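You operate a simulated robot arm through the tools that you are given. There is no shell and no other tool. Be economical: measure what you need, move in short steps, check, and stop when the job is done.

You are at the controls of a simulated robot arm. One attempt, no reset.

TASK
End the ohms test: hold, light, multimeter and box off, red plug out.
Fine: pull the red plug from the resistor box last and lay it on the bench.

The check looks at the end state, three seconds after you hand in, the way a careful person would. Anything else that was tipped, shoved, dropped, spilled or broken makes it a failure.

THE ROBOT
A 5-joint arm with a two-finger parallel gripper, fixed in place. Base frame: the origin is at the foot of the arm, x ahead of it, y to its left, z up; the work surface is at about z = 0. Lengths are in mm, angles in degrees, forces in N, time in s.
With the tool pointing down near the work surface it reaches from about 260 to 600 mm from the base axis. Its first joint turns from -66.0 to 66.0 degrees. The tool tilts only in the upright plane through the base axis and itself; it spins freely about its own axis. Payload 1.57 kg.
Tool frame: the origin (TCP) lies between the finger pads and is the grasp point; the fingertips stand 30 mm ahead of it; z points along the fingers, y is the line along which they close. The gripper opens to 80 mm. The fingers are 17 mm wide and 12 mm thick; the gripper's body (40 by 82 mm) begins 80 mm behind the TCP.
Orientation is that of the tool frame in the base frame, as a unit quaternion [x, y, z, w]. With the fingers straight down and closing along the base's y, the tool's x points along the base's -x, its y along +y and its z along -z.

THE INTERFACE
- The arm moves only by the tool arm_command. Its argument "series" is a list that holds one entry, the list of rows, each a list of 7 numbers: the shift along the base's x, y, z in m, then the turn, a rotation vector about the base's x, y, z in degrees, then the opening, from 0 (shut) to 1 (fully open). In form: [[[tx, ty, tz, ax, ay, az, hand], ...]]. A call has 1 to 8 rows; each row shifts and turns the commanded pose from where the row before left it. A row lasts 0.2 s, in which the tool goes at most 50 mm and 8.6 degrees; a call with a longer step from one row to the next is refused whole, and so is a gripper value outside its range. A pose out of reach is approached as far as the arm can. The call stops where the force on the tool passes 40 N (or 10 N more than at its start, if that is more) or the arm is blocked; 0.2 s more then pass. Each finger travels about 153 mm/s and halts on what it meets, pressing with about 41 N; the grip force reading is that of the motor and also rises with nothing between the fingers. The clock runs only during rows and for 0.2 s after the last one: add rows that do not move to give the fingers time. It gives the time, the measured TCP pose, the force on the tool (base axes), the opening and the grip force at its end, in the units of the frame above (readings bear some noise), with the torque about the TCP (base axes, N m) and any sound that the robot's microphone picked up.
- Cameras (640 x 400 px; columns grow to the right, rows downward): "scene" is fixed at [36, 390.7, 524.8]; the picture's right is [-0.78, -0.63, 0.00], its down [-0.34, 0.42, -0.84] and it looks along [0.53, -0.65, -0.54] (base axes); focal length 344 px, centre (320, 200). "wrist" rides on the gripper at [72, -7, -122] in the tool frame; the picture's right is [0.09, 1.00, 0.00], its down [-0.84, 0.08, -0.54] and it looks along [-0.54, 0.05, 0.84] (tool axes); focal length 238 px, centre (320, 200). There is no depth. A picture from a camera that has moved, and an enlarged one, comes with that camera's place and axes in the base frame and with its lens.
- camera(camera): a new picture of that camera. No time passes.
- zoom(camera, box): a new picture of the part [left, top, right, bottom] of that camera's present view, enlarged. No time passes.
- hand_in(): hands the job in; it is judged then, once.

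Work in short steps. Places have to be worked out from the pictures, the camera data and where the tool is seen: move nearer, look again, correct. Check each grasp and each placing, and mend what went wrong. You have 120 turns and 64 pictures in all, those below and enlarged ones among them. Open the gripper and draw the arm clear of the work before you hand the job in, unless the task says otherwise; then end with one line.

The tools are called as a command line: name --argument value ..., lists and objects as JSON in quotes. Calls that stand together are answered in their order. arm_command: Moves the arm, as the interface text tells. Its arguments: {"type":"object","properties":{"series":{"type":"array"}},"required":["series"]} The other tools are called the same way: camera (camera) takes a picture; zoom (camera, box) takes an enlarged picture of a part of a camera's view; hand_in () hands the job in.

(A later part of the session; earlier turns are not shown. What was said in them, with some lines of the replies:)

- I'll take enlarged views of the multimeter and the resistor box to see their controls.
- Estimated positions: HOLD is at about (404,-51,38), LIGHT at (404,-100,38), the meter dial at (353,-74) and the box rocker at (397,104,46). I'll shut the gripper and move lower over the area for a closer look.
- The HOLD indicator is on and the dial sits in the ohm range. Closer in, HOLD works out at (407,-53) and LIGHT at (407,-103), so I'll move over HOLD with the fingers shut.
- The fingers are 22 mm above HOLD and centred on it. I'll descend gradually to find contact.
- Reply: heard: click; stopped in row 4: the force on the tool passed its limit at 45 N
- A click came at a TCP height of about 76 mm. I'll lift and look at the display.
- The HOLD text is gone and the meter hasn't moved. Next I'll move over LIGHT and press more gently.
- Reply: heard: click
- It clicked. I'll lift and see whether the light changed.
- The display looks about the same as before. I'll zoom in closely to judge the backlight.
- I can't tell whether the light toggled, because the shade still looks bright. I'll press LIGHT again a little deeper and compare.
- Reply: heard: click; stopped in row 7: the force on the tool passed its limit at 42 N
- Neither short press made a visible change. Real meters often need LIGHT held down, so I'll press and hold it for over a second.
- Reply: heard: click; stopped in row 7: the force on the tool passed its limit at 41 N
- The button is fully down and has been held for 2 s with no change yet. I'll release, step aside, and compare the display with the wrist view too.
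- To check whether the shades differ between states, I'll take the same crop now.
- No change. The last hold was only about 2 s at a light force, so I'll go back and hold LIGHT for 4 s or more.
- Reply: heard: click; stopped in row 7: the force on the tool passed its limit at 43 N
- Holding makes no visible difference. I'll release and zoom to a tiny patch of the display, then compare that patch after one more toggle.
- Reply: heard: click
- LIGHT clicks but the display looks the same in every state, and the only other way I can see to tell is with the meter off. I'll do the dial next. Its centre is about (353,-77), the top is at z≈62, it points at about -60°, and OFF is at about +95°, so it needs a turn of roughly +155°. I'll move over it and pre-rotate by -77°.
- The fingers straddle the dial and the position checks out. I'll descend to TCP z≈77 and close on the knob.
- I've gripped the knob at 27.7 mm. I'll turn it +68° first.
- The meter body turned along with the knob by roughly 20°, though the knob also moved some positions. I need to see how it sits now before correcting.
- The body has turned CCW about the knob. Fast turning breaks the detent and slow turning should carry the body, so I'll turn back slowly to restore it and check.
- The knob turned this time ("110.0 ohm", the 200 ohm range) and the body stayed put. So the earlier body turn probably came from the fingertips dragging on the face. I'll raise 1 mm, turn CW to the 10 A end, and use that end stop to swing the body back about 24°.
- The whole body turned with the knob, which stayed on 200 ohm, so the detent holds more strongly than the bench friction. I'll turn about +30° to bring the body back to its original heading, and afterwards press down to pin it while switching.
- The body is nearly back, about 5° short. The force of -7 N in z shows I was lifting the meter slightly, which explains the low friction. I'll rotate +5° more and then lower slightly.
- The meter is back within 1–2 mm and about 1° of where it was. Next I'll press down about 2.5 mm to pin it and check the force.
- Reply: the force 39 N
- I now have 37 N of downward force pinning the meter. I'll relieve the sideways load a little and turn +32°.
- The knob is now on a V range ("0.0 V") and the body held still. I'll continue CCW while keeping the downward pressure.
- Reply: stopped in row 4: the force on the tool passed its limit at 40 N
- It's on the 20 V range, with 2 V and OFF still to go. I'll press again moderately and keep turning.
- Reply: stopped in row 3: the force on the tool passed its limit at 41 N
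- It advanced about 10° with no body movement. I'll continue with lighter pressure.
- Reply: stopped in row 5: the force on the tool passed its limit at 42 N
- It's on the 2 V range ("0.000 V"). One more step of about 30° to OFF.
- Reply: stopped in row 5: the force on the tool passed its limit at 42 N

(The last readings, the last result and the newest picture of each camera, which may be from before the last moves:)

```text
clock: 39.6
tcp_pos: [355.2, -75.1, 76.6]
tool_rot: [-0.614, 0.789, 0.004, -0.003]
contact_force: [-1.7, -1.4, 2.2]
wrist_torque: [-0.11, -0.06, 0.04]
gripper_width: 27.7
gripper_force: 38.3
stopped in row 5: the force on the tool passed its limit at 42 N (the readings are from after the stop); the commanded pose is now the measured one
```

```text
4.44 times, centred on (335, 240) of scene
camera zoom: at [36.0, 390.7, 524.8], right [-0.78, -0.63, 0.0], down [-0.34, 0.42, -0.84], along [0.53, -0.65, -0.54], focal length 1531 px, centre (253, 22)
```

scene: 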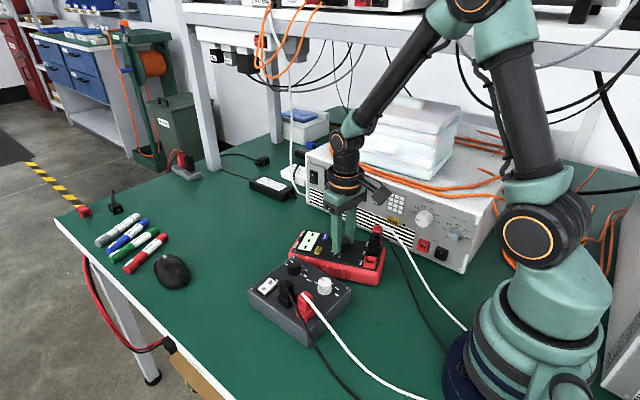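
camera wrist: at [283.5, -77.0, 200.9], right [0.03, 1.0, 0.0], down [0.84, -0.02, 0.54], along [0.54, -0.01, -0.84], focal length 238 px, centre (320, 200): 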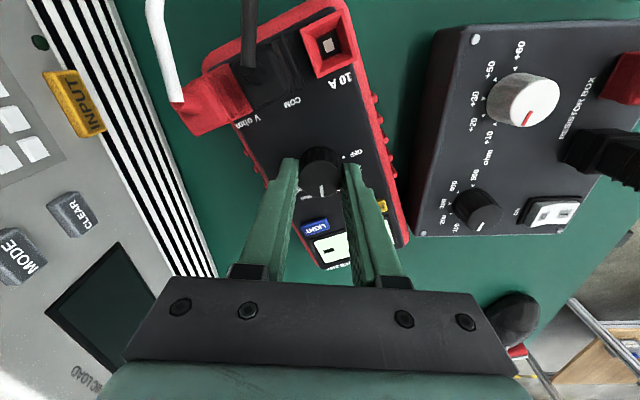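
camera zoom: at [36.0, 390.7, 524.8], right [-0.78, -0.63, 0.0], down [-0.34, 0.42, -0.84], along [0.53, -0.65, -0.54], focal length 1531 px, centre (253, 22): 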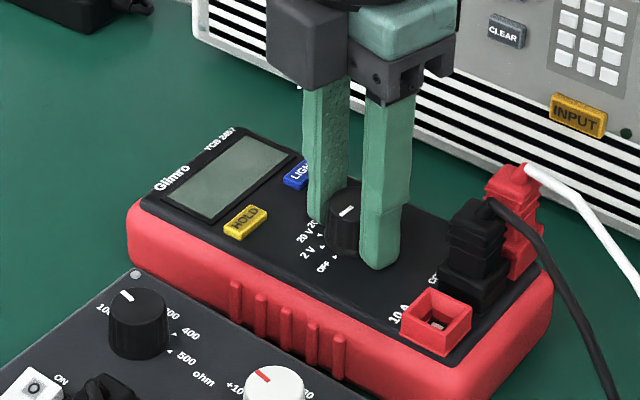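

The meter is off: the display is dark grey and the body is in place. I'll release the knob, rise, and take a close look at the display for any backlight.

arm_command --series '[[[0, 0, 0, 0, 0, 0, 0.5], [0, 0, 0, 0, 0, 0, 0.6], [0, 0, 0.01, 0, 0, 0, 0.6], [0, 0, 0.02, 0, 0, 0, 0.6], [0, 0, 0.03, 0, 0, 0, 0.6], [0, 0, 0.02, 0, 0, -8, 0.6], [0, 0, 0, 0, 0, -8.5, 0.6], [0, 0, 0, 0, 0, -8.5, 0.6]]]'

zoom --camera "scene" --box '[290, 220, 346, 255]'

```text
clock: 41.4
tcp_pos: [354.4, -76.2, 157.9]
tool_rot: [-0.428, 0.904, 0.003, -0.003]
contact_force: [0.0, 0.0, 0.5]
wrist_torque: [0.02, -0.01, 0.03]
gripper_width: 47.8
gripper_force: 0.0
```

```text
11.43 times, centred on (318, 238) of scene
camera zoom: at [36.0, 390.7, 524.8], right [-0.78, -0.63, 0.0], down [-0.34, 0.42, -0.84], along [0.53, -0.65, -0.54], focal length 3937 px, centre (343, -229)
```

zoom: 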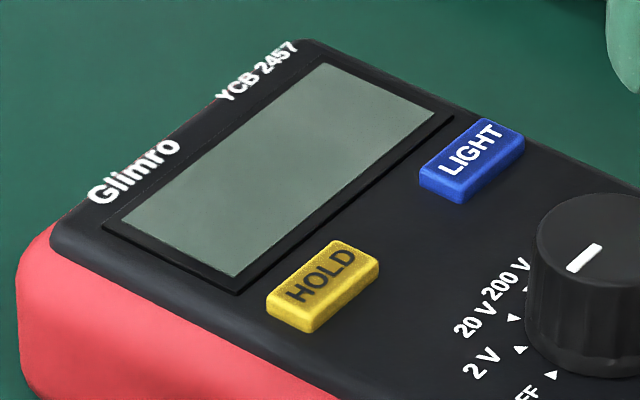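

The body sits exactly where it was. Before finishing here I want to settle the light question, so I'll re-grip and turn one step back to 2 V to see how the display comes up.

arm_command --series '[[[0, 0, -0.03, 0, 0, 0, 0.6], [0, 0, -0.03, 0, 0, 0, 0.6], [0, 0, -0.015, 0, 0, 0, 0.6], [0, 0, -0.0045, 0, 0, 0, 0.6], [0, 0, 0, 0, 0, 0, 0.45], [0, 0, 0, 0, 0, 0, 0.2], [0, 0, 0, 0, 0, 0, 0.2]]]'

arm_command --series '[[[0, 0, -0.001, 0, 0, 0, 0.2], [0, 0, 0, 0, 0, -7, 0.2], [0, 0, 0, 0, 0, -7, 0.2], [0, 0, 0, 0, 0, -7, 0.2], [0, 0, 0, 0, 0, -7, 0.2], [0, 0, 0, 0, 0, 0, 0.2]]]'

zoom --camera "scene" --box '[270, 195, 400, 285]'

```text
clock: 43.0
tcp_pos: [355.3, -76.6, 76.9]
tool_rot: [-0.43, 0.903, 0.002, -0.003]
contact_force: [2.1, -0.2, 0.4]
wrist_torque: [0.12, -0.28, -0.02]
gripper_width: 27.8
gripper_force: 38.2
```

```text
clock: 44.5
tcp_pos: [354.9, -76.1, 75.8]
tool_rot: [-0.197, 0.98, 0.0, -0.001]
contact_force: [-1.3, -0.4, 2.5]
wrist_torque: [-0.06, -0.07, -0.04]
gripper_width: 28.1
gripper_force: 37.9
stopped in row 6: the force on the tool passed its limit at 40 N (the readings are from after the stop); the commanded pose is now the measured one
```

```text
4.44 times, centred on (335, 240) of scene
camera zoom: at [36.0, 390.7, 524.8], right [-0.78, -0.63, 0.0], down [-0.34, 0.42, -0.84], along [0.53, -0.65, -0.54], focal length 1531 px, centre (253, 22)
```

zoom: 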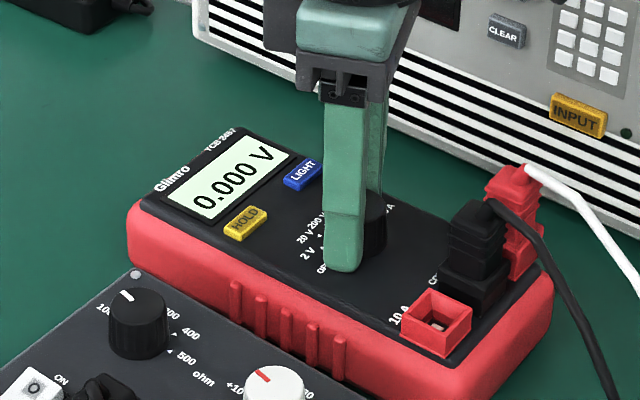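

The display comes up bright again, while an unlit panel is grey, so the light still seems to be on. I'll release the knob and try LIGHT again, this time with a quick double press.

arm_command --series '[[[0, 0, 0, 0, 0, 0, 0.5], [0, 0, 0, 0, 0, 0, 0.6], [0, 0, 0.015, 0, 0, 0, 0.6], [0, 0, 0.025, 0, 0, -7.5, 0.6], [0.016, -0.009, 0, 0, 0, -7.5, 0.3], [0.018, -0.01, 0, 0, 0, -7.5, 0], [0.018, -0.009, 0, 0, 0, 0, 0], [0, 0, -0.02, 0, 0, 0, 0]]]'

zoom --camera "scene" --box '[290, 220, 346, 255]'

```text
clock: 46.3
tcp_pos: [407.6, -103.4, 95.8]
tool_rot: [-0.001, 1.0, 0.0, -0.001]
contact_force: [1.6, 0.4, 0.6]
wrist_torque: [0.01, -0.02, 0.0]
gripper_width: 0.0
gripper_force: 21.2
```

```text
11.43 times, centred on (318, 238) of scene
camera zoom: at [36.0, 390.7, 524.8], right [-0.78, -0.63, 0.0], down [-0.34, 0.42, -0.84], along [0.53, -0.65, -0.54], focal length 3937 px, centre (343, -229)
```

zoom: 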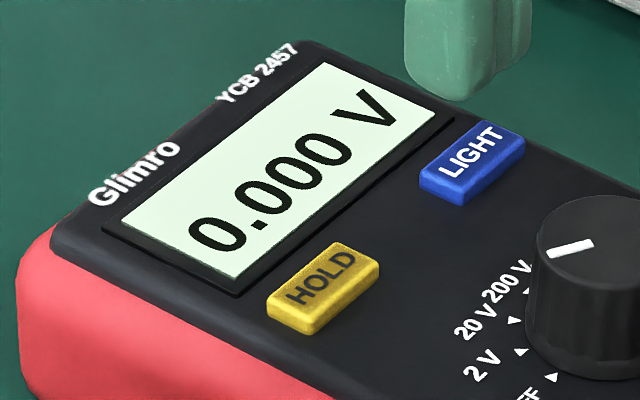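

The display is unambiguously bright. This time I'll hold LIGHT firmly at about 25 N without tripping the force stop, and check afterwards.

arm_command --series '[[[-0.001, 0, -0.014, 0, 0, 0, 0], [0, 0, -0.0045, 0, 0, 0, 0], [0, 0, -0.001, 0, 0, 0, 0], [0, 0, 0, 0, 0, 0, 0], [0, 0, 0, 0, 0, 0, 0], [0, 0, 0, 0, 0, 0, 0], [0, 0, 0, 0, 0, 0, 0], [0, 0, 0, 0, 0, 0, 0]]]'

arm_command --series '[[[0, 0, 0, 0, 0, 0, 0], [0, 0, 0, 0, 0, 0, 0], [0, 0, 0, 0, 0, 0, 0], [0, 0, 0, 0, 0, 0, 0], [0, 0, 0, 0, 0, 0, 0], [0, 0, 0, 0, 0, 0, 0], [0, 0, 0, 0, 0, 0, 0], [0, 0, 0, 0, 0, 0, 0]]]'

zoom --camera "scene" --box '[290, 220, 346, 255]'

```text
clock: 48.1
tcp_pos: [405.8, -104.2, 77.0]
tool_rot: [-0.001, 1.0, 0.0, -0.001]
contact_force: [-3.0, 1.2, 9.1]
wrist_torque: [0.01, 0.12, 0.0]
gripper_width: 0.0
gripper_force: 21.4
heard: click
```

```text
clock: 49.9
tcp_pos: [405.2, -104.4, 76.4]
tool_rot: [-0.001, 1.0, 0.0, -0.001]
contact_force: [-0.1, -0.2, 9.0]
wrist_torque: [-0.01, 0.05, 0.0]
gripper_width: 0.2
gripper_force: 21.3
```

```text
11.43 times, centred on (318, 238) of scene
camera zoom: at [35.9, 390.7, 524.8], right [-0.78, -0.63, 0.0], down [-0.34, 0.42, -0.84], along [0.53, -0.65, -0.54], focal length 3937 px, centre (343, -229)
```

zoom: 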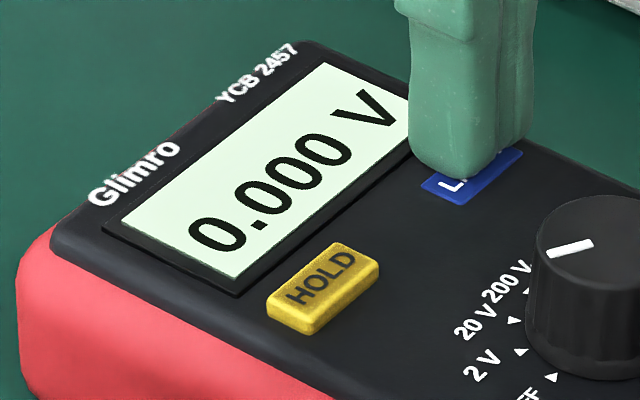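

There may be a subtle tint difference: even press counts look slightly mintier and odd counts slightly greyer. I'll release, take a tight crop, press once more, and crop again back-to-back.

arm_command --series '[[[0, 0, 0.012, 0, 0, 0, 0], [0, 0, 0.02, 0, 0, 0, 0], [0, 0, 0.01, 0, 0, 0, 0], [0, 0, 0, 0, 0, 0, 0]]]'

zoom --camera "scene" --box '[304, 231, 324, 243]'

arm_command --series '[[[0.001, 0, -0.015, 0, 0, 0, 0], [0, 0, -0.015, 0, 0, 0, 0], [0, 0, -0.009, 0, 0, 0, 0], [0, 0, -0.003, 0, 0, 0, 0], [0, 0, 0.012, 0, 0, 0, 0], [0, 0, 0.02, 0, 0, 0, 0], [0, 0, 0.01, 0, 0, 0, 0], [0, 0, 0, 0, 0, 0, 0]]]'

zoom --camera "scene" --box '[304, 231, 324, 243]'

```text
clock: 50.9
tcp_pos: [405.7, -103.7, 117.9]
tool_rot: [-0.001, 1.0, 0.001, -0.001]
contact_force: [-1.3, -0.5, 0.0]
wrist_torque: [-0.02, 0.0, -0.02]
gripper_width: 0.0
gripper_force: 21.4
```

```text
16.00 times, centred on (314, 237) of scene
camera zoom: at [36.0, 390.7, 524.8], right [-0.78, -0.63, 0.0], down [-0.34, 0.42, -0.84], along [0.53, -0.65, -0.54], focal length 5511 px, centre (416, -392)
```

zoom: 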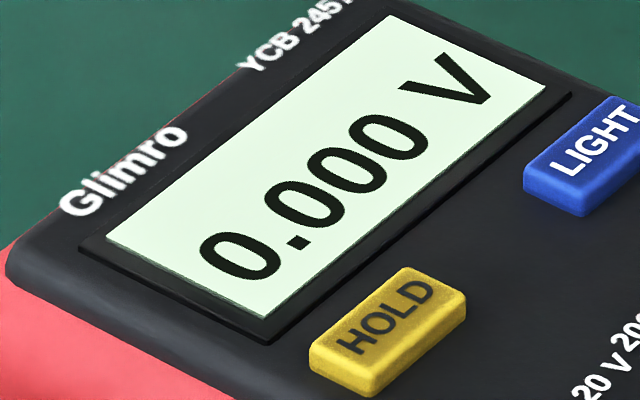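

```text
clock: 52.7
tcp_pos: [406.9, -104.1, 120.0]
tool_rot: [-0.001, 1.0, 0.0, -0.001]
contact_force: [0.3, 0.7, 0.3]
wrist_torque: [0.0, 0.04, 0.03]
gripper_width: 0.0
gripper_force: 21.8
heard: click
```

```text
16.00 times, centred on (314, 237) of scene
camera zoom: at [36.0, 390.7, 524.8], right [-0.78, -0.63, 0.0], down [-0.34, 0.42, -0.84], along [0.53, -0.65, -0.54], focal length 5511 px, centre (416, -392)
```

zoom: 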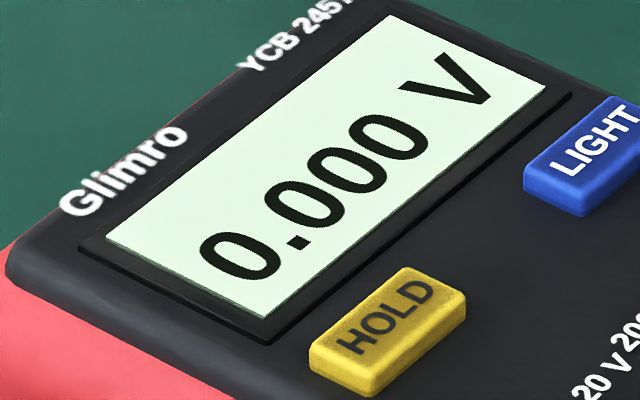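

I see no clear difference from this angle. I'll compare the two states from the wrist camera, which looks at the display much more closely.

zoom --camera "wrist" --box '[300, 130, 412, 200]'

arm_command --series '[[[0, 0, -0.015, 0, 0, 0, 0], [0, 0, -0.015, 0, 0, 0, 0], [0, 0, -0.01, 0, 0, 0, 0], [0, 0, -0.004, 0, 0, 0, 0], [0, 0, 0.014, 0, 0, 0, 0], [0, 0, 0.02, 0, 0, 0, 0], [0, 0, 0.01, 0, 0, 0, 0], [0, 0, 0, 0, 0, 0, 0]]]'

zoom --camera "wrist" --box '[300, 130, 412, 200]'

```text
5.71 times, centred on (356, 165) of wrist
camera zoom: at [335.6, -113.2, 241.0], right [-0.09, 1.0, 0.0], down [0.84, 0.08, 0.54], along [0.54, 0.05, -0.84], focal length 1362 px, centre (114, 400)
```

zoom: 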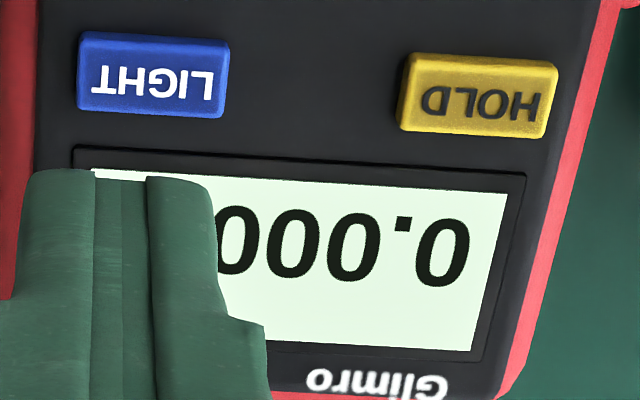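

```text
clock: 54.5
tcp_pos: [408.2, -102.3, 118.1]
tool_rot: [0.0, 1.0, 0.0, -0.001]
contact_force: [-0.6, -1.4, -0.1]
wrist_torque: [0.02, -0.01, 0.0]
gripper_width: 0.1
gripper_force: 20.8
heard: click
```

```text
5.71 times, centred on (356, 165) of wrist
camera zoom: at [336.1, -111.5, 240.9], right [-0.09, 1.0, 0.0], down [0.84, 0.08, 0.54], along [0.54, 0.05, -0.84], focal length 1362 px, centre (114, 400)
```

zoom: 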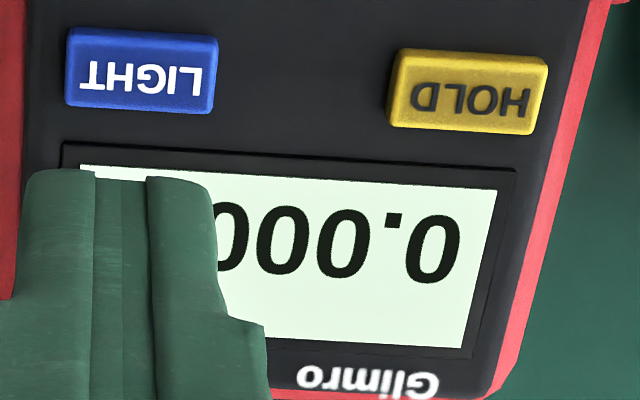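

LIGHT still shows no effect. I'll try a fast double press, then a much longer hold, checking the display after each.

arm_command --series '[[[-0.001, -0.001, -0.02, 0, 0, 0, 0], [0, 0, -0.018, 0, 0, 0, 0], [0, 0, -0.005, 0, 0, 0, 0], [0, 0, 0.008, 0, 0, 0, 0], [0, 0, -0.008, 0, 0, 0, 0], [0, 0, 0.015, 0, 0, 0, 0], [0, 0, 0.015, 0, 0, 0, 0]]]'

zoom --camera "scene" --box '[290, 220, 346, 255]'

arm_command --series '[[[0, 0, -0.015, 0, 0, 0, 0], [0, 0, -0.0118, 0, 0, 0, 0], [0, 0, -0.001, 0, 0, 0, 0], [0, 0, 0, 0, 0, 0, 0], [0, 0, 0, 0, 0, 0, 0], [0, 0, 0, 0, 0, 0, 0], [0, 0, 0, 0, 0, 0, 0], [0, 0, 0, 0, 0, 0, 0]]]'

arm_command --series '[[[0, 0, 0, 0, 0, 0, 0], [0, 0, 0, 0, 0, 0, 0], [0, 0, 0, 0, 0, 0, 0], [0, 0, 0, 0, 0, 0, 0], [0, 0, 0, 0, 0, 0, 0], [0, 0, 0, 0, 0, 0, 0], [0, 0, 0, 0, 0, 0, 0], [0, 0, 0, 0, 0, 0, 0]]]'

arm_command --series '[[[0, 0, 0, 0, 0, 0, 0], [0, 0, 0, 0, 0, 0, 0], [0, 0, 0, 0, 0, 0, 0], [0, 0, 0, 0, 0, 0, 0], [0, 0, 0, 0, 0, 0, 0], [0, 0, 0, 0, 0, 0, 0], [0, 0, 0, 0, 0, 0, 0], [0, 0, 0, 0, 0, 0, 0]]]'

arm_command --series '[[[0, 0, 0, 0, 0, 0, 0], [0, 0, 0, 0, 0, 0, 0], [0, 0, 0, 0, 0, 0, 0], [0, 0, 0, 0, 0, 0, 0], [0, 0, 0.015, 0, 0, 0, 0], [0, 0, 0.015, 0, 0, 0, 0]]]'

zoom --camera "scene" --box '[290, 220, 346, 255]'

```text
clock: 56.1
tcp_pos: [406.9, -105.7, 105.9]
tool_rot: [-0.001, 1.0, -0.001, -0.001]
contact_force: [-0.2, -1.0, -0.3]
wrist_torque: [-0.02, -0.04, 0.01]
gripper_width: 0.3
gripper_force: 21.4
heard: click, click
```

```text
11.43 times, centred on (318, 238) of scene
camera zoom: at [36.0, 390.7, 524.8], right [-0.78, -0.63, 0.0], down [-0.34, 0.42, -0.84], along [0.53, -0.65, -0.54], focal length 3937 px, centre (343, -229)
```

zoom: 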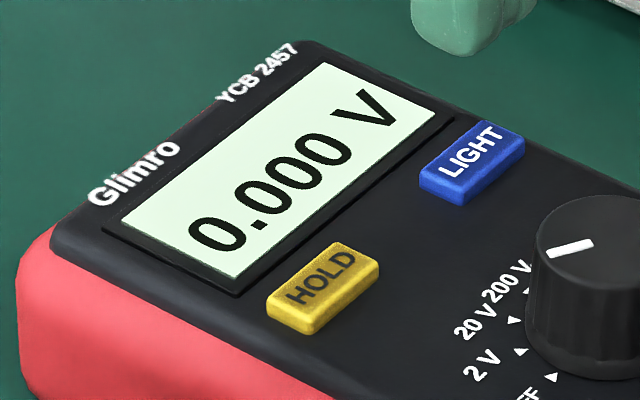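

```text
clock: 57.9
tcp_pos: [406.9, -104.9, 78.8]
tool_rot: [-0.001, 1.0, 0.0, 0.0]
contact_force: [1.2, 0.3, 2.7]
wrist_torque: [-0.01, -0.04, -0.01]
gripper_width: 0.1
gripper_force: 21.2
heard: click
```

```text
clock: 59.7
tcp_pos: [407.3, -105.6, 79.1]
tool_rot: [-0.001, 1.0, -0.001, 0.0]
contact_force: [0.0, 0.8, 2.1]
wrist_torque: [-0.03, 0.0, -0.01]
gripper_width: 0.2
gripper_force: 20.7
```

```text
clock: 61.5
tcp_pos: [407.2, -104.6, 79.4]
tool_rot: [0.0, 1.0, 0.0, -0.001]
contact_force: [-0.1, 0.5, 2.2]
wrist_torque: [-0.02, 0.01, -0.01]
gripper_width: 0.0
gripper_force: 20.9
```

```text
clock: 62.9
tcp_pos: [405.7, -105.1, 107.8]
tool_rot: [-0.001, 1.0, 0.0, -0.001]
contact_force: [0.5, -0.5, 0.2]
wrist_torque: [-0.01, 0.04, -0.04]
gripper_width: 0.0
gripper_force: 21.6
```

```text
11.43 times, centred on (318, 238) of scene
camera zoom: at [36.0, 390.7, 524.8], right [-0.78, -0.63, 0.0], down [-0.34, 0.42, -0.84], along [0.53, -0.65, -0.54], focal length 3937 px, centre (343, -229)
```

zoom: 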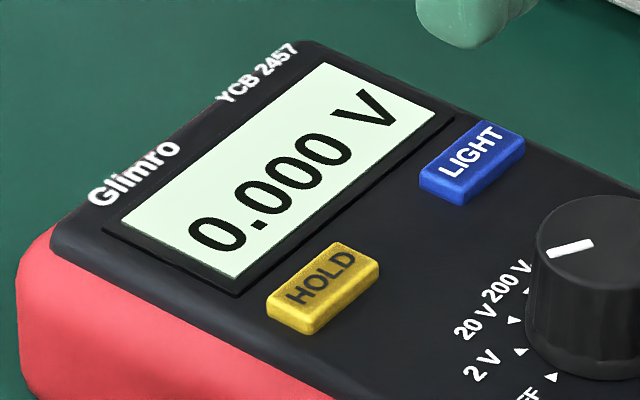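

Every press clicks, even at 2 N, and none gives a change I can see. LIGHT has now had 11 presses, an odd count, so a working toggle would now be opposite to how it began. Switching the meter off also leaves its panel unlit. I'll return to the knob and turn it to OFF with downward pressure.

arm_command --series '[[[-0.026, 0.014, 0.005, 0, 0, 0, 0.4], [-0.026, 0.014, 0, 0, 0, 0, 0.6], [0, 0, -0.018, 0, 0, 0, 0.6], [0, 0, -0.015, 0, 0, 0, 0.6], [0, 0, -0.0025, 0, 0, 0, 0.6], [0, 0, 0, 0, 0, 0, 0.45], [0, 0, 0, 0, 0, 0, 0.2], [0, 0, 0, 0, 0, 0, 0.2]]]'

arm_command --series '[[[0, 0, -0.001, 0, 0, 0, 0.2], [0, 0, 0, 0, 0, 7, 0.2], [0, 0, 0, 0, 0, 7, 0.2], [0, 0, 0, 0, 0, 7, 0.2], [0, 0, 0, 0, 0, 7, 0.2], [0, 0, 0, 0, 0, 2, 0.2], [0, 0, 0, 0, 0, 0, 0.2]]]'

zoom --camera "scene" --box '[270, 195, 400, 285]'

```text
clock: 64.7
tcp_pos: [353.7, -79.0, 77.9]
tool_rot: [-0.002, 1.0, 0.0, -0.001]
contact_force: [0.6, 3.8, 0.0]
wrist_torque: [0.19, -0.1, -0.01]
gripper_width: 27.9
gripper_force: 37.7
```

```text
clock: 66.3
tcp_pos: [354.3, -77.6, 76.9]
tool_rot: [-0.26, 0.966, 0.0, -0.001]
contact_force: [-7.7, 2.0, 24.2]
wrist_torque: [-0.03, 0.49, -0.03]
gripper_width: 28.0
gripper_force: 38.2
```

```text
4.44 times, centred on (335, 240) of scene
camera zoom: at [35.9, 390.7, 524.8], right [-0.78, -0.63, 0.0], down [-0.34, 0.42, -0.84], along [0.53, -0.65, -0.54], focal length 1531 px, centre (253, 22)
```

zoom: 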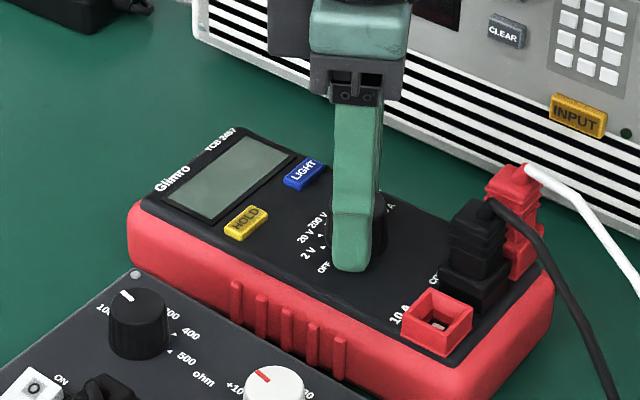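

The display is dark and the meter is still in place. I'll release, rise, square the tool, and head over the box rocker.

arm_command --series '[[[0, 0, 0.0005, 0, 0, 0, 0.5], [0, 0, 0, 0, 0, 0, 0.6], [0, 0, 0.01, 0, 0, 0, 0.6], [0, 0, 0.03, 0, 0, 0, 0.6], [0, 0, 0.035, 0, 0, -7.5, 0.6], [0.01, 0.03, 0, 0, 0, -7.5, 0.3], [0.01, 0.035, 0, 0, 0, -7.5, 0], [0.01, 0.035, 0, 0, 0, -7.5, 0]]]'

arm_command --series '[[[0.0, 0.035, 0, 0, 0, 0, 0], [0.0, 0.02, -0.01, 0, 0, 0, 0], [0, 0, 0, 0, 0, 0, 0]]]'

camera --camera "wrist"

zoom --camera "scene" --box '[240, 240, 368, 320]'

```text
clock: 68.1
tcp_pos: [383.9, 24.7, 151.4]
tool_rot: [-0.001, 1.0, 0.0, 0.0]
contact_force: [0.3, 0.1, 0.1]
wrist_torque: [-0.01, -0.02, 0.0]
gripper_width: 0.1
gripper_force: 21.6
```

```text
clock: 68.9
tcp_pos: [384.0, 78.6, 139.8]
tool_rot: [-0.001, 1.0, 0.0, -0.002]
contact_force: [-0.8, 0.2, 0.0]
wrist_torque: [0.02, 0.02, 0.0]
gripper_width: 0.0
gripper_force: 21.5
```

```text
15 pictures are left
camera wrist: at [312.6, 69.7, 261.8], right [-0.09, 1.0, 0.0], down [0.84, 0.08, 0.54], along [0.54, 0.05, -0.84], focal length 238 px, centre (320, 200)
```

wrist: 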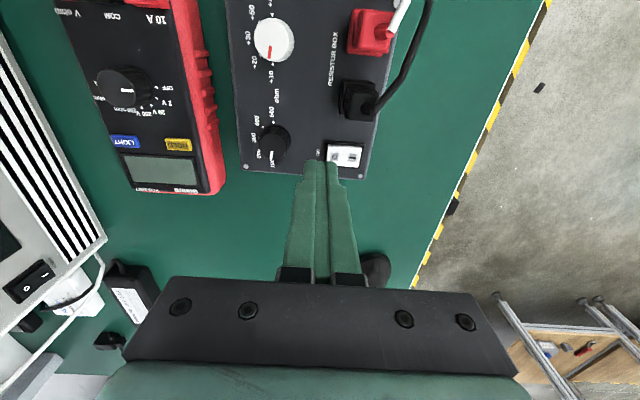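

```text
5.00 times, centred on (304, 280) of scene
camera zoom: at [36.0, 390.7, 524.8], right [-0.78, -0.63, 0.0], down [-0.34, 0.42, -0.84], along [0.53, -0.65, -0.54], focal length 1722 px, centre (400, -200)
```

zoom: 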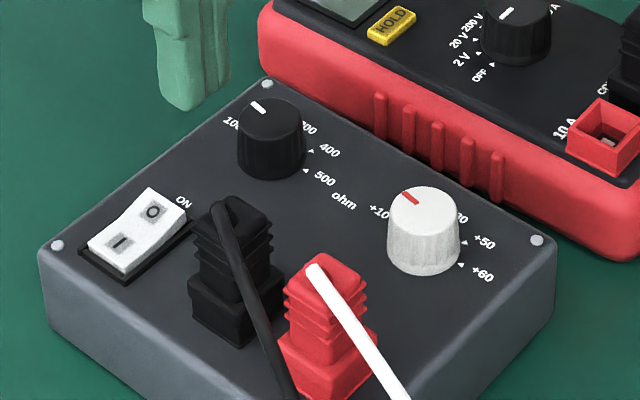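

The rocker's O end (the -y side, y≈92) stands up, so the box is ON. I'll press that end at (396, 89) and descend carefully.

arm_command --series '[[[0.012, 0.0105, -0.02, 0, 0, 0, 0], [0, 0, -0.02, 0, 0, 0, 0], [0, 0, -0.01, 0, 0, 0, 0], [0, 0, -0.004, 0, 0, 0, 0], [0, 0, -0.004, 0, 0, 0, 0], [0, 0, -0.003, 0, 0, 0, 0], [0, 0, -0.002, 0, 0, 0, 0], [0, 0, 0, 0, 0, 0, 0]]]'

zoom --camera "scene" --box '[240, 240, 368, 320]'

```text
clock: 70.3
tcp_pos: [396.0, 88.1, 83.0]
tool_rot: [0.0, 1.0, 0.0, -0.001]
contact_force: [-3.3, -2.2, 8.4]
wrist_torque: [0.06, 0.07, 0.02]
gripper_width: 0.0
gripper_force: 21.2
stopped in row 7: the force on the tool passed its limit at 47 N (the readings are from after the stop); the commanded pose is now the measured one
```

```text
5.00 times, centred on (304, 280) of scene
camera zoom: at [35.9, 390.7, 524.8], right [-0.78, -0.63, 0.0], down [-0.34, 0.42, -0.84], along [0.53, -0.65, -0.54], focal length 1722 px, centre (400, -200)
```

zoom: 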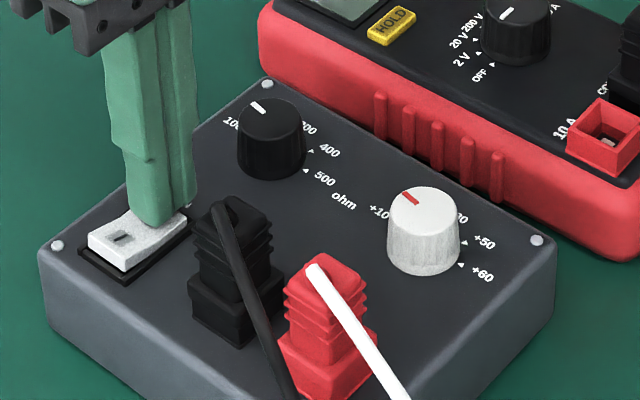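

The I end has risen, but I heard no click. I'll lift and look.

arm_command --series '[[[0, 0, 0.015, 0, 0, 0, 0], [0, 0, 0.025, 0, 0, 0, 0], [0, -0.02, 0.02, 0, 0, 0, 0], [0, 0, 0, 0, 0, 0, 0]]]'

zoom --camera "scene" --box '[240, 240, 368, 320]'

```text
clock: 71.3
tcp_pos: [395.7, 67.9, 143.5]
tool_rot: [-0.001, 1.0, 0.0, -0.002]
contact_force: [-0.2, 0.1, 0.6]
wrist_torque: [-0.02, -0.01, -0.04]
gripper_width: 0.0
gripper_force: 21.3
```

```text
5.00 times, centred on (304, 280) of scene
camera zoom: at [36.0, 390.7, 524.8], right [-0.78, -0.63, 0.0], down [-0.34, 0.42, -0.84], along [0.53, -0.65, -0.54], focal length 1722 px, centre (400, -200)
```

zoom: 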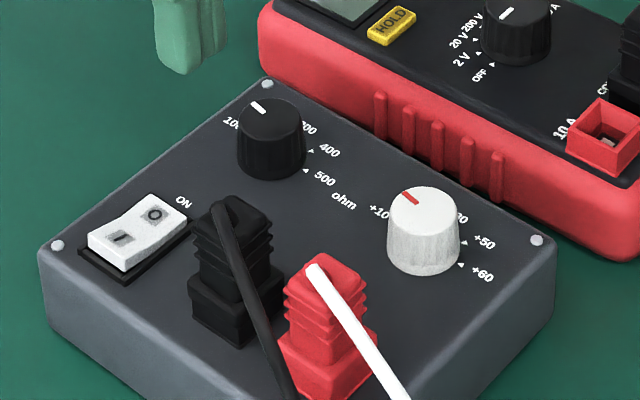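

The rocker's shape has changed, so I'll zoom in to confirm it has fully flipped.

zoom --camera "scene" --box '[250, 272, 286, 300]'

```text
14.29 times, centred on (268, 286) of scene
camera zoom: at [36.0, 390.7, 524.8], right [-0.78, -0.63, 0.0], down [-0.34, 0.42, -0.84], along [0.53, -0.65, -0.54], focal length 4921 px, centre (1063, -1029)
```

zoom: 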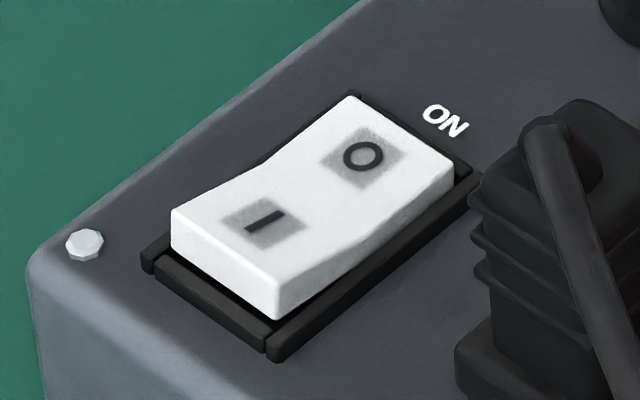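

The rocker looks near level rather than fully over. I'll press the O end again, slower and nearer its end.

arm_command --series '[[[0, 0.019, -0.03, 0, 0, 0, 0], [0, 0, -0.024, 0, 0, 0, 0], [0, 0, -0.005, 0, 0, 0, 0], [0, 0, -0.0015, 0, 0, 0, 0], [0, 0, -0.001, 0, 0, 0, 0], [0, 0, -0.001, 0, 0, 0, 0], [0, 0, 0, 0, 0, 0, 0]]]'

```text
clock: 72.7
tcp_pos: [398.0, 87.0, 83.2]
tool_rot: [-0.001, 1.0, 0.0, -0.002]
contact_force: [-3.6, 0.1, 9.2]
wrist_torque: [0.01, 0.08, 0.02]
gripper_width: 0.0
gripper_force: 21.1
stopped in row 6: the force on the tool passed its limit at 44 N (the readings are from after the stop); the commanded pose is now the measured one
```

It hits a firm stop at the same depth, and the 2 mm swap in height between the ends fits a full flip to O. I'll lift and move so the wrist camera can see both the rocker and the red plug.

arm_command --series '[[[0, 0, 0.015, 0, 0, 0, 0], [0, 0, 0.035, 0, 0, 0, 0], [-0.04, 0, 0.03, 0, 0, 0, 0], [-0.04, -0.02, 0.03, 0, 0, 0, 0.5], [-0.04, -0.02, 0.0, 0, 0, 0, 0.6], [0, 0, 0, 0, 0, 0, 0.6]]]'

zoom --camera "wrist" --box '[320, 60, 480, 230]'

zoom --camera "scene" --box '[245, 265, 345, 345]'

```text
refused: row 4 steps farther than a row can; nothing moved
```

```text
2.35 times, centred on (400, 145) of wrist
camera zoom: at [325.1, 77.9, 205.3], right [-0.09, 1.0, 0.0], down [0.84, 0.08, 0.54], along [0.54, 0.05, -0.84], focal length 561 px, centre (132, 329)
```

zoom: 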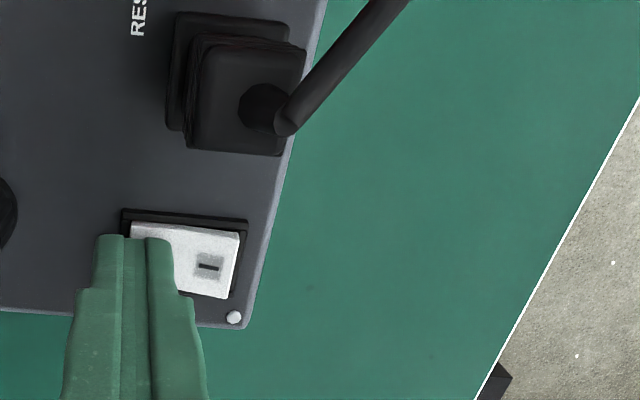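

```text
5.00 times, centred on (295, 305) of scene
camera zoom: at [35.9, 390.7, 524.8], right [-0.78, -0.63, 0.0], down [-0.34, 0.42, -0.84], along [0.53, -0.65, -0.54], focal length 1722 px, centre (445, -325)
```

zoom: 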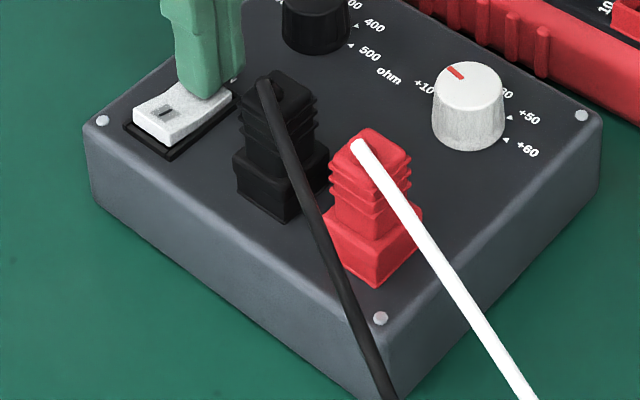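

Both views now show the I end raised and the O end down, so the box is off. My last move was refused because one row was too long, so I'll redo it in smaller rows and open the gripper.

arm_command --series '[[[0, 0, 0.015, 0, 0, 0, 0], [0, 0, 0.04, 0, 0, 0, 0], [-0.03, -0.005, 0.03, 0, 0, 0, 0], [-0.03, -0.01, 0.02, 0, 0, 0, 0.5], [-0.03, -0.01, 0.0, 0, 0, 0, 0.6], [0, 0, 0, 0, 0, 0, 0.6]]]'

camera --camera "wrist"

```text
clock: 74.1
tcp_pos: [304.2, 61.6, 187.7]
tool_rot: [-0.001, 1.0, 0.0, -0.002]
contact_force: [-0.5, -0.3, 0.7]
wrist_torque: [0.0, 0.03, 0.0]
gripper_width: 47.7
gripper_force: 0.0
```

```text
8 pictures are left
camera wrist: at [233.2, 53.2, 309.9], right [-0.09, 1.0, 0.0], down [0.84, 0.08, 0.54], along [0.54, 0.05, -0.84], focal length 238 px, centre (320, 200)
```

wrist: 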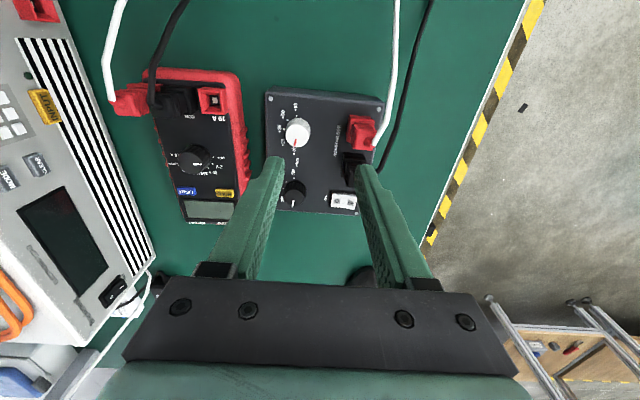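

The red plug appears at about (301,102). I'll move above it with the fingers clear of its top and check alignment.

arm_command --series '[[[-0.001, 0.02, -0.015, 0, 0, 0, 0.6], [-0.001, 0.02, -0.015, 0, 0, 0, 0.6], [0, 0, -0.018, 0, 0, 0, 0.6], [0, 0, 0, 0, 0, 0, 0.6]]]'

zoom --camera "wrist" --box '[240, 20, 400, 120]'

zoom --camera "scene" --box '[245, 235, 375, 325]'

```text
clock: 75.1
tcp_pos: [303.9, 100.9, 139.3]
tool_rot: [-0.001, 1.0, -0.001, -0.002]
contact_force: [0.8, 0.4, -0.1]
wrist_torque: [-0.02, -0.02, -0.01]
gripper_width: 48.0
gripper_force: 0.2
```

```text
4.00 times, centred on (320, 70) of wrist
camera zoom: at [232.6, 93.3, 261.1], right [-0.09, 1.0, 0.0], down [0.84, 0.08, 0.54], along [0.54, 0.05, -0.84], focal length 953 px, centre (320, 720)
```

zoom: 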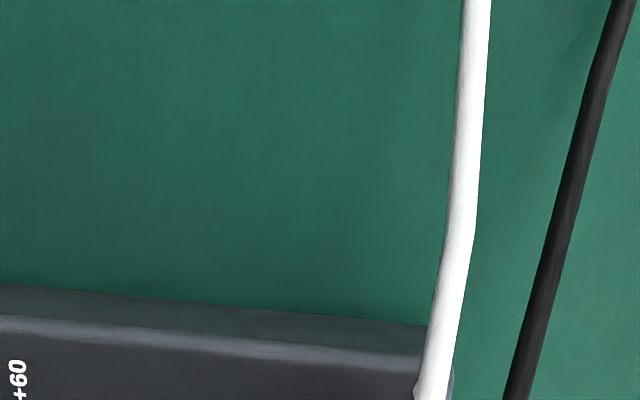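

```text
4.44 times, centred on (310, 280) of scene
camera zoom: at [36.0, 390.7, 524.8], right [-0.78, -0.63, 0.0], down [-0.34, 0.42, -0.84], along [0.53, -0.65, -0.54], focal length 1531 px, centre (364, -156)
```

zoom: 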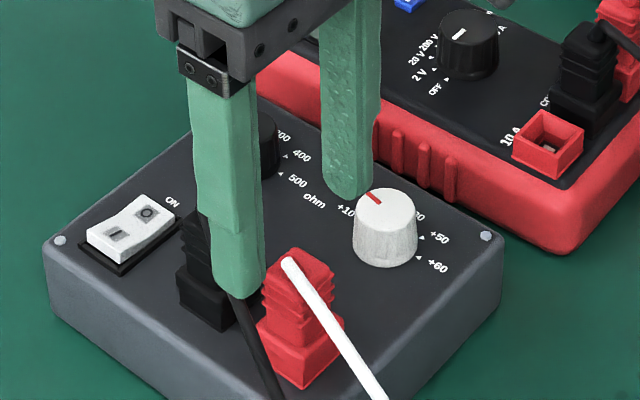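

The open fingers straddle the plug. From the overlap its axis is about (300,103), so I'll shift (-4,+2), descend to TCP z≈87 and close.

arm_command --series '[[[-0.004, 0.002, -0.005, 0, 0, 0, 0.6], [0, 0, -0.02, 0, 0, 0, 0.6], [0, 0, -0.02, 0, 0, 0, 0.6], [0, 0, -0.007, 0, 0, 0, 0.6], [0, 0, 0, 0, 0, 0, 0.45]]]'

zoom --camera "scene" --box '[245, 235, 375, 325]'

```text
clock: 76.3
tcp_pos: [300.2, 104.3, 88.3]
tool_rot: [-0.001, 1.0, 0.0, -0.001]
contact_force: [0.1, -0.3, 0.6]
wrist_torque: [0.0, 0.0, -0.02]
gripper_width: 36.0
gripper_force: 0.0
```

```text
4.44 times, centred on (310, 280) of scene
camera zoom: at [36.0, 390.7, 524.8], right [-0.78, -0.63, 0.0], down [-0.34, 0.42, -0.84], along [0.53, -0.65, -0.54], focal length 1531 px, centre (364, -156)
```

zoom: 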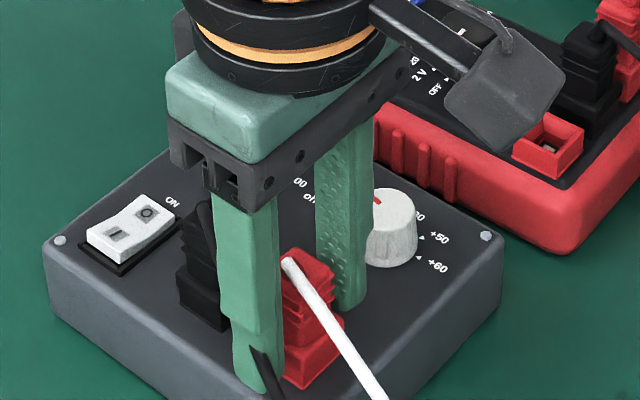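

The fingers are either side of the plug with no contact force. I'll close on it and check the width.

arm_command --series '[[[0, 0, 0, 0, 0, 0, 0.3], [0, 0, 0, 0, 0, 0, 0.1], [0, 0, 0, 0, 0, 0, 0.1]]]'

```text
clock: 77.1
tcp_pos: [300.9, 103.8, 88.4]
tool_rot: [0.0, 1.0, -0.002, -0.002]
contact_force: [1.0, -5.3, 0.3]
wrist_torque: [-0.17, 0.12, -0.18]
gripper_width: 22.7
gripper_force: 35.7
```

The plug is gripped at 22.7 mm. I'll pull straight up in small steps.

arm_command --series '[[[0, -0.0005, 0.002, 0, 0, 0, 0.1], [0, 0, 0.003, 0, 0, 0, 0.1], [0, 0, 0.004, 0, 0, 0, 0.1], [0, 0, 0.005, 0, 0, 0, 0.1], [0, 0, 0.005, 0, 0, 0, 0.1]]]'

camera --camera "scene"

```text
clock: 78.3
tcp_pos: [300.8, 103.3, 106.4]
tool_rot: [-0.001, 1.0, -0.001, -0.002]
contact_force: [1.4, 0.6, 1.0]
wrist_torque: [-0.01, 0.0, -0.01]
gripper_width: 17.9
gripper_force: 32.7
```

```text
4 pictures are left
```

scene: 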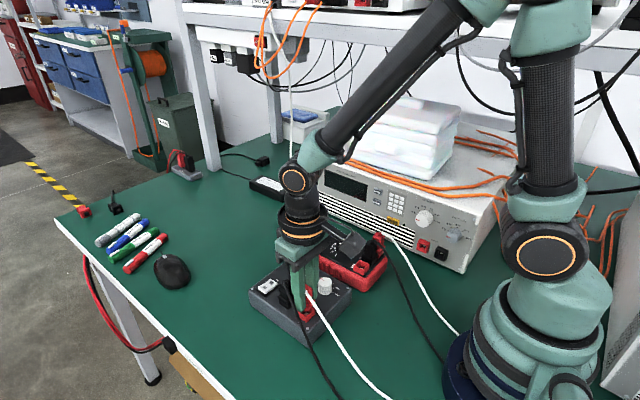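

The width dropped to 17.9 mm, so the fingers slid from the base block onto the narrower ribbed grip. I'll lower a little for a fuller grip on the ribs, squeeze fully, and pull again slowly.

arm_command --series '[[[0, 0, 0, 0, 0, 0, 0], [0, 0, 0, 0, 0, 0, 0], [0, 0, 0.002, 0, 0, 0, 0], [0, 0, 0.002, 0, 0, 0, 0]]]'

```text
clock: 79.3
tcp_pos: [299.9, 103.0, 110.3]
tool_rot: [-0.001, 1.0, 0.0, -0.002]
contact_force: [0.0, 0.2, -0.5]
wrist_torque: [0.0, 0.0, 0.01]
gripper_width: 17.9
gripper_force: 32.7
```

The pull force is near zero at a steady 17.9 mm, so the plug may already be out. One zoomed picture will tell.

zoom --camera "scene" --box '[245, 235, 375, 325]'

```text
4.44 times, centred on (310, 280) of scene
camera zoom: at [36.0, 390.7, 524.8], right [-0.78, -0.63, 0.0], down [-0.34, 0.42, -0.84], along [0.53, -0.65, -0.54], focal length 1531 px, centre (364, -156)
```

zoom: 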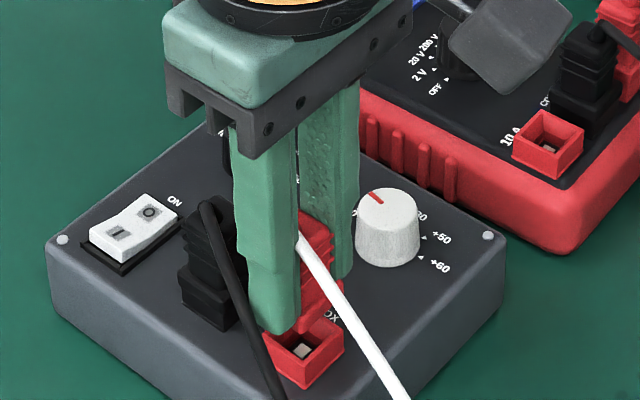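

The red socket is open with the plug lifted clear of it, and the box hasn't visibly shifted. I'll raise the plug further and carry it to the clear bench at about (275,185), between the box and the bench edge.

arm_command --series '[[[0, 0, 0.015, 0, 0, 0, 0], [0, 0, 0.02, 0, 0, 0, 0], [0, 0, 0.02, 0, 0, 0, 0], [-0.005, 0.02, 0, 0, 0, 0, 0], [-0.01, 0.03, 0, 0, 0, 0, 0], [-0.01, 0.032, 0, 0, 0, 0, 0], [0, 0, 0, 0, 0, 0, 0]]]'

```text
clock: 80.9
tcp_pos: [275.8, 184.1, 164.9]
tool_rot: [0.0, 1.0, -0.002, -0.001]
contact_force: [-0.1, -0.1, -0.3]
wrist_torque: [-0.01, -0.01, 0.0]
gripper_width: 17.7
gripper_force: 32.8
```

The plug is held with no cable tension. I'll tilt the tool about 42° in its upright plane so the plug lies down on release, and lower partway.

arm_command --series '[[[0, 0, 0, 4.7, -7.05, 0, 0], [0, 0, 0, 4.7, -7.05, 0, 0], [0, 0, 0, 4.7, -7.05, 0, 0], [0, 0, -0.02, 4.7, -7.05, 0, 0], [0, 0, -0.03, 4.7, -7.05, 0, 0], [0, 0, -0.03, 0, 0, 0, 0], [0, 0, 0, 0, 0, 0, 0]]]'

camera --camera "scene"

```text
clock: 82.5
tcp_pos: [327.9, 219.6, 91.5]
tool_rot: [-0.001, 0.933, 0.2, 0.3]
contact_force: [0.1, -0.1, -0.3]
wrist_torque: [0.0, -0.01, 0.02]
gripper_width: 18.0
gripper_force: 33.0
out of reach, approached as far as the arm can: row 4, 5
```

```text
2 pictures are left
```

scene: 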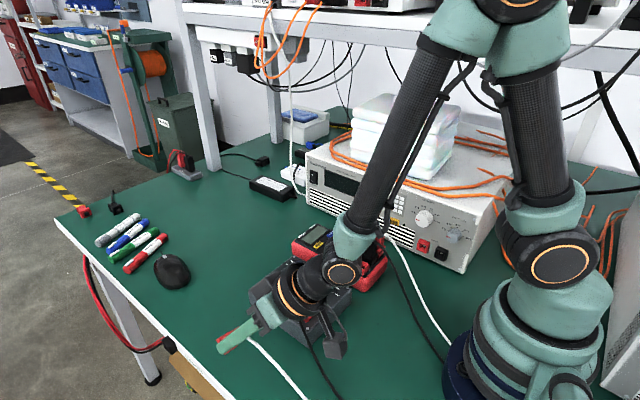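

The 42° tilt was out of reach there and pushed the tool out to (328,220). I'll undo part of the tilt, back to about 25°, and recheck the pose.

arm_command --series '[[[0, 0, 0.01, -4.7, 7.05, 0, 0], [0, 0, 0.01, -4.7, 7.05, 0, 0], [0, 0, 0, 0, 0, 0, 0], [0, 0, 0, 0, 0, 0, 0]]]'

```text
clock: 83.5
tcp_pos: [325.2, 218.6, 112.2]
tool_rot: [-0.001, 0.976, 0.122, 0.18]
contact_force: [0.2, 0.2, -0.2]
wrist_torque: [0.01, 0.0, -0.02]
gripper_width: 17.9
gripper_force: 32.7
```

It's now at a 25° tilt. I'll move back along the radial line to about (287,193) and lower to z≈60.

arm_command --series '[[[-0.019, -0.013, 0, 0, 0, 0, 0], [-0.019, -0.013, -0.01, 0, 0, 0, 0], [0, 0, -0.02, 0, 0, 0, 0], [0, 0, -0.02, 0, 0, 0, 0], [0, 0, 0, 0, 0, 0, 0]]]'

```text
clock: 84.7
tcp_pos: [288.4, 193.5, 59.7]
tool_rot: [-0.001, 0.976, 0.122, 0.182]
contact_force: [-0.2, -1.0, -0.4]
wrist_torque: [-0.01, 0.0, -0.03]
gripper_width: 17.8
gripper_force: 32.7
```

That reached with no contact. I'll lower in small steps to find the bench.

arm_command --series '[[[0, 0, -0.005, 0, 0, 0, 0], [0, 0, -0.004, 0, 0, 0, 0], [0, 0, -0.003, 0, 0, 0, 0]]]'

arm_command --series '[[[0, 0, -0.003, 0, 0, 0, 0], [0, 0, -0.002, 0, 0, 0, 0]]]'

arm_command --series '[[[0, 0, -0.002, 0, 0, 0, 0], [0, 0, -0.001, 0, 0, 0, 0]]]'

```text
clock: 85.5
tcp_pos: [288.0, 193.0, 48.4]
tool_rot: [-0.001, 0.976, 0.122, 0.182]
contact_force: [-0.3, -0.3, -0.8]
wrist_torque: [0.02, -0.01, -0.03]
gripper_width: 18.0
gripper_force: 33.0
```

```text
clock: 86.1
tcp_pos: [289.5, 192.6, 43.8]
tool_rot: [-0.002, 0.976, 0.121, 0.181]
contact_force: [-1.3, 0.3, -0.3]
wrist_torque: [-0.01, 0.0, 0.0]
gripper_width: 17.9
gripper_force: 32.5
```

```text
clock: 86.7
tcp_pos: [288.4, 192.3, 39.3]
tool_rot: [0.0, 0.976, 0.121, 0.181]
contact_force: [-0.1, -0.2, -0.6]
wrist_torque: [-0.01, 0.0, -0.01]
gripper_width: 18.0
gripper_force: 32.6
```

No contact at z=39, so I'll continue down gently.

arm_command --series '[[[0, 0, -0.002, 0, 0, 0, 0], [0, 0, -0.001, 0, 0, 0, 0]]]'

arm_command --series '[[[0, 0, -0.002, 0, 0, 0, 0], [0, 0, -0.0005, 0, 0, 0, 0]]]'

```text
clock: 87.3
tcp_pos: [289.4, 193.3, 38.4]
tool_rot: [-0.002, 0.975, 0.122, 0.183]
contact_force: [-5.4, -1.9, 15.5]
wrist_torque: [0.01, 0.02, 0.0]
gripper_width: 18.1
gripper_force: 32.1
```

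```text
clock: 87.7
tcp_pos: [289.2, 193.7, 37.9]
tool_rot: [-0.001, 0.975, 0.123, 0.185]
contact_force: [-3.7, -1.7, 10.7]
wrist_torque: [-0.01, -0.01, -0.02]
gripper_width: 17.9
gripper_force: 32.0
stopped in row 1: the force on the tool passed its limit at 50 N (the readings are from after the stop); the commanded pose is now the measured one
```

The plug is touching the bench. I'll ease the pressure, open the fingers, and back straight up.

arm_command --series '[[[0, 0, 0.001, 0, 0, 0, 0.1], [0, 0, 0, 0, 0, 0, 0.35], [0, 0, 0, 0, 0, 0, 0.55], [0, 0, 0, 0, 0, 0, 0.65], [0, 0, 0, 0, 0, 0, 0.65], [0, 0, 0.01, 0, 0, 0, 0.65], [0, 0, 0.025, 0, 0, 0, 0.65], [0, 0, 0.03, 0, 0, 0, 0.65]]]'

arm_command --series '[[[0, 0, 0.04, 0, 0, 0, 0.65], [0, 0, 0.04, -4.7, 7.05, 0, 0.65], [0, 0, 0.04, -4.7, 7.05, 0, 0.65], [0, 0, 0, -4.7, 7.05, 0, 0.65], [0, -0.03, 0.03, 0, 0, 0, 0.65], [0, -0.04, 0.02, 0, 0, 0, 0.65], [0, -0.045, 0.02, 0, 0, 0, 0.65], [0, -0.045, 0.02, 0, 0, 0, 0.65]]]'

arm_command --series '[[[-0.01, -0.045, 0.01, 0, 0, 0, 0.65], [0, -0.045, 0, 0, 0, 0, 0.65], [0, -0.02, 0, 0, 0, 0, 0.65], [0, 0, 0, 0, 0, 0, 0.65]]]'

zoom --camera "scene" --box '[190, 200, 400, 370]'

```text
clock: 89.5
tcp_pos: [287.2, 192.6, 104.1]
tool_rot: [-0.001, 0.976, 0.122, 0.182]
contact_force: [-0.2, -0.2, 0.2]
wrist_torque: [-0.01, -0.01, 0.02]
gripper_width: 52.2
gripper_force: 0.1
```

```text
clock: 91.3
tcp_pos: [288.8, 33.8, 312.0]
tool_rot: [-0.001, 1.0, 0.0, -0.001]
contact_force: [0.3, 0.9, 0.0]
wrist_torque: [0.03, 0.0, -0.04]
gripper_width: 51.9
gripper_force: 0.0
```

```text
clock: 92.3
tcp_pos: [277.5, -76.0, 323.9]
tool_rot: [-0.001, 1.0, 0.0, 0.0]
contact_force: [-0.2, 0.4, 0.2]
wrist_torque: [0.02, -0.01, 0.03]
gripper_width: 52.0
gripper_force: 0.0
```

```text
2.35 times, centred on (295, 285) of scene
camera zoom: at [36.0, 390.7, 524.8], right [-0.78, -0.63, 0.0], down [-0.34, 0.42, -0.84], along [0.53, -0.65, -0.54], focal length 810 px, centre (379, 0)
```

zoom: 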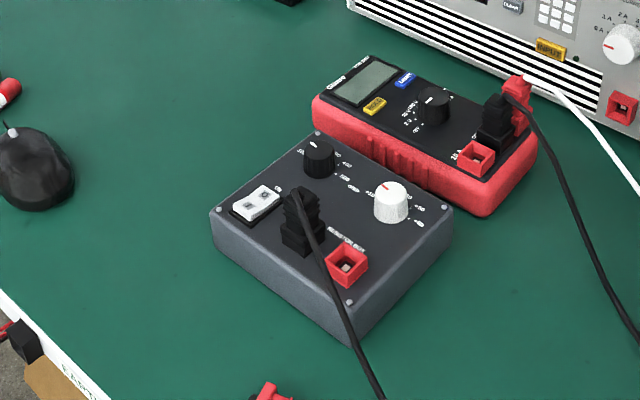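

The socket is empty, the meter is dark at OFF and both bodies are in place. I'll use my last picture to confirm the plug is lying safely on the bench.

zoom --camera "scene" --box '[200, 300, 360, 400]'

```text
4.00 times, centred on (280, 350) of scene
camera zoom: at [36.0, 390.7, 524.8], right [-0.78, -0.63, 0.0], down [-0.34, 0.42, -0.84], along [0.53, -0.65, -0.54], focal length 1378 px, centre (480, -400)
```

zoom: 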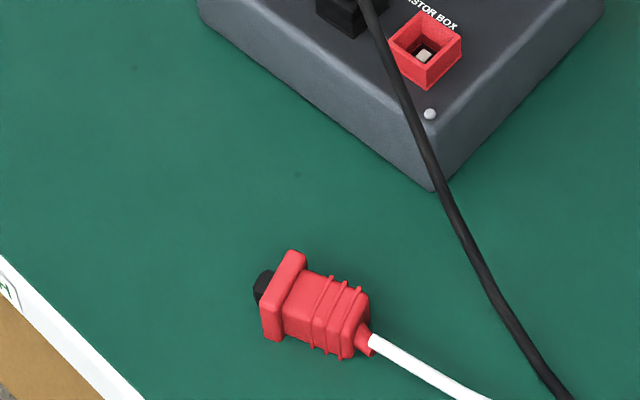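

The red plug is lying on its side on the bench, clear of the edge. The gripper is open and the arm is clear, so I'll hand in.

hand_in

```text
The job is handed in.
```

HOLD is cleared, the meter is at OFF with a dark display, the box rocker is at O, and the red plug came out last and is lying on the bench. I couldn't confirm LIGHT: its 11 presses each clicked but never visibly changed the display. The meter also swung on the bench while I turned its dial; I turned it back to within about 1–2 mm of where it was.
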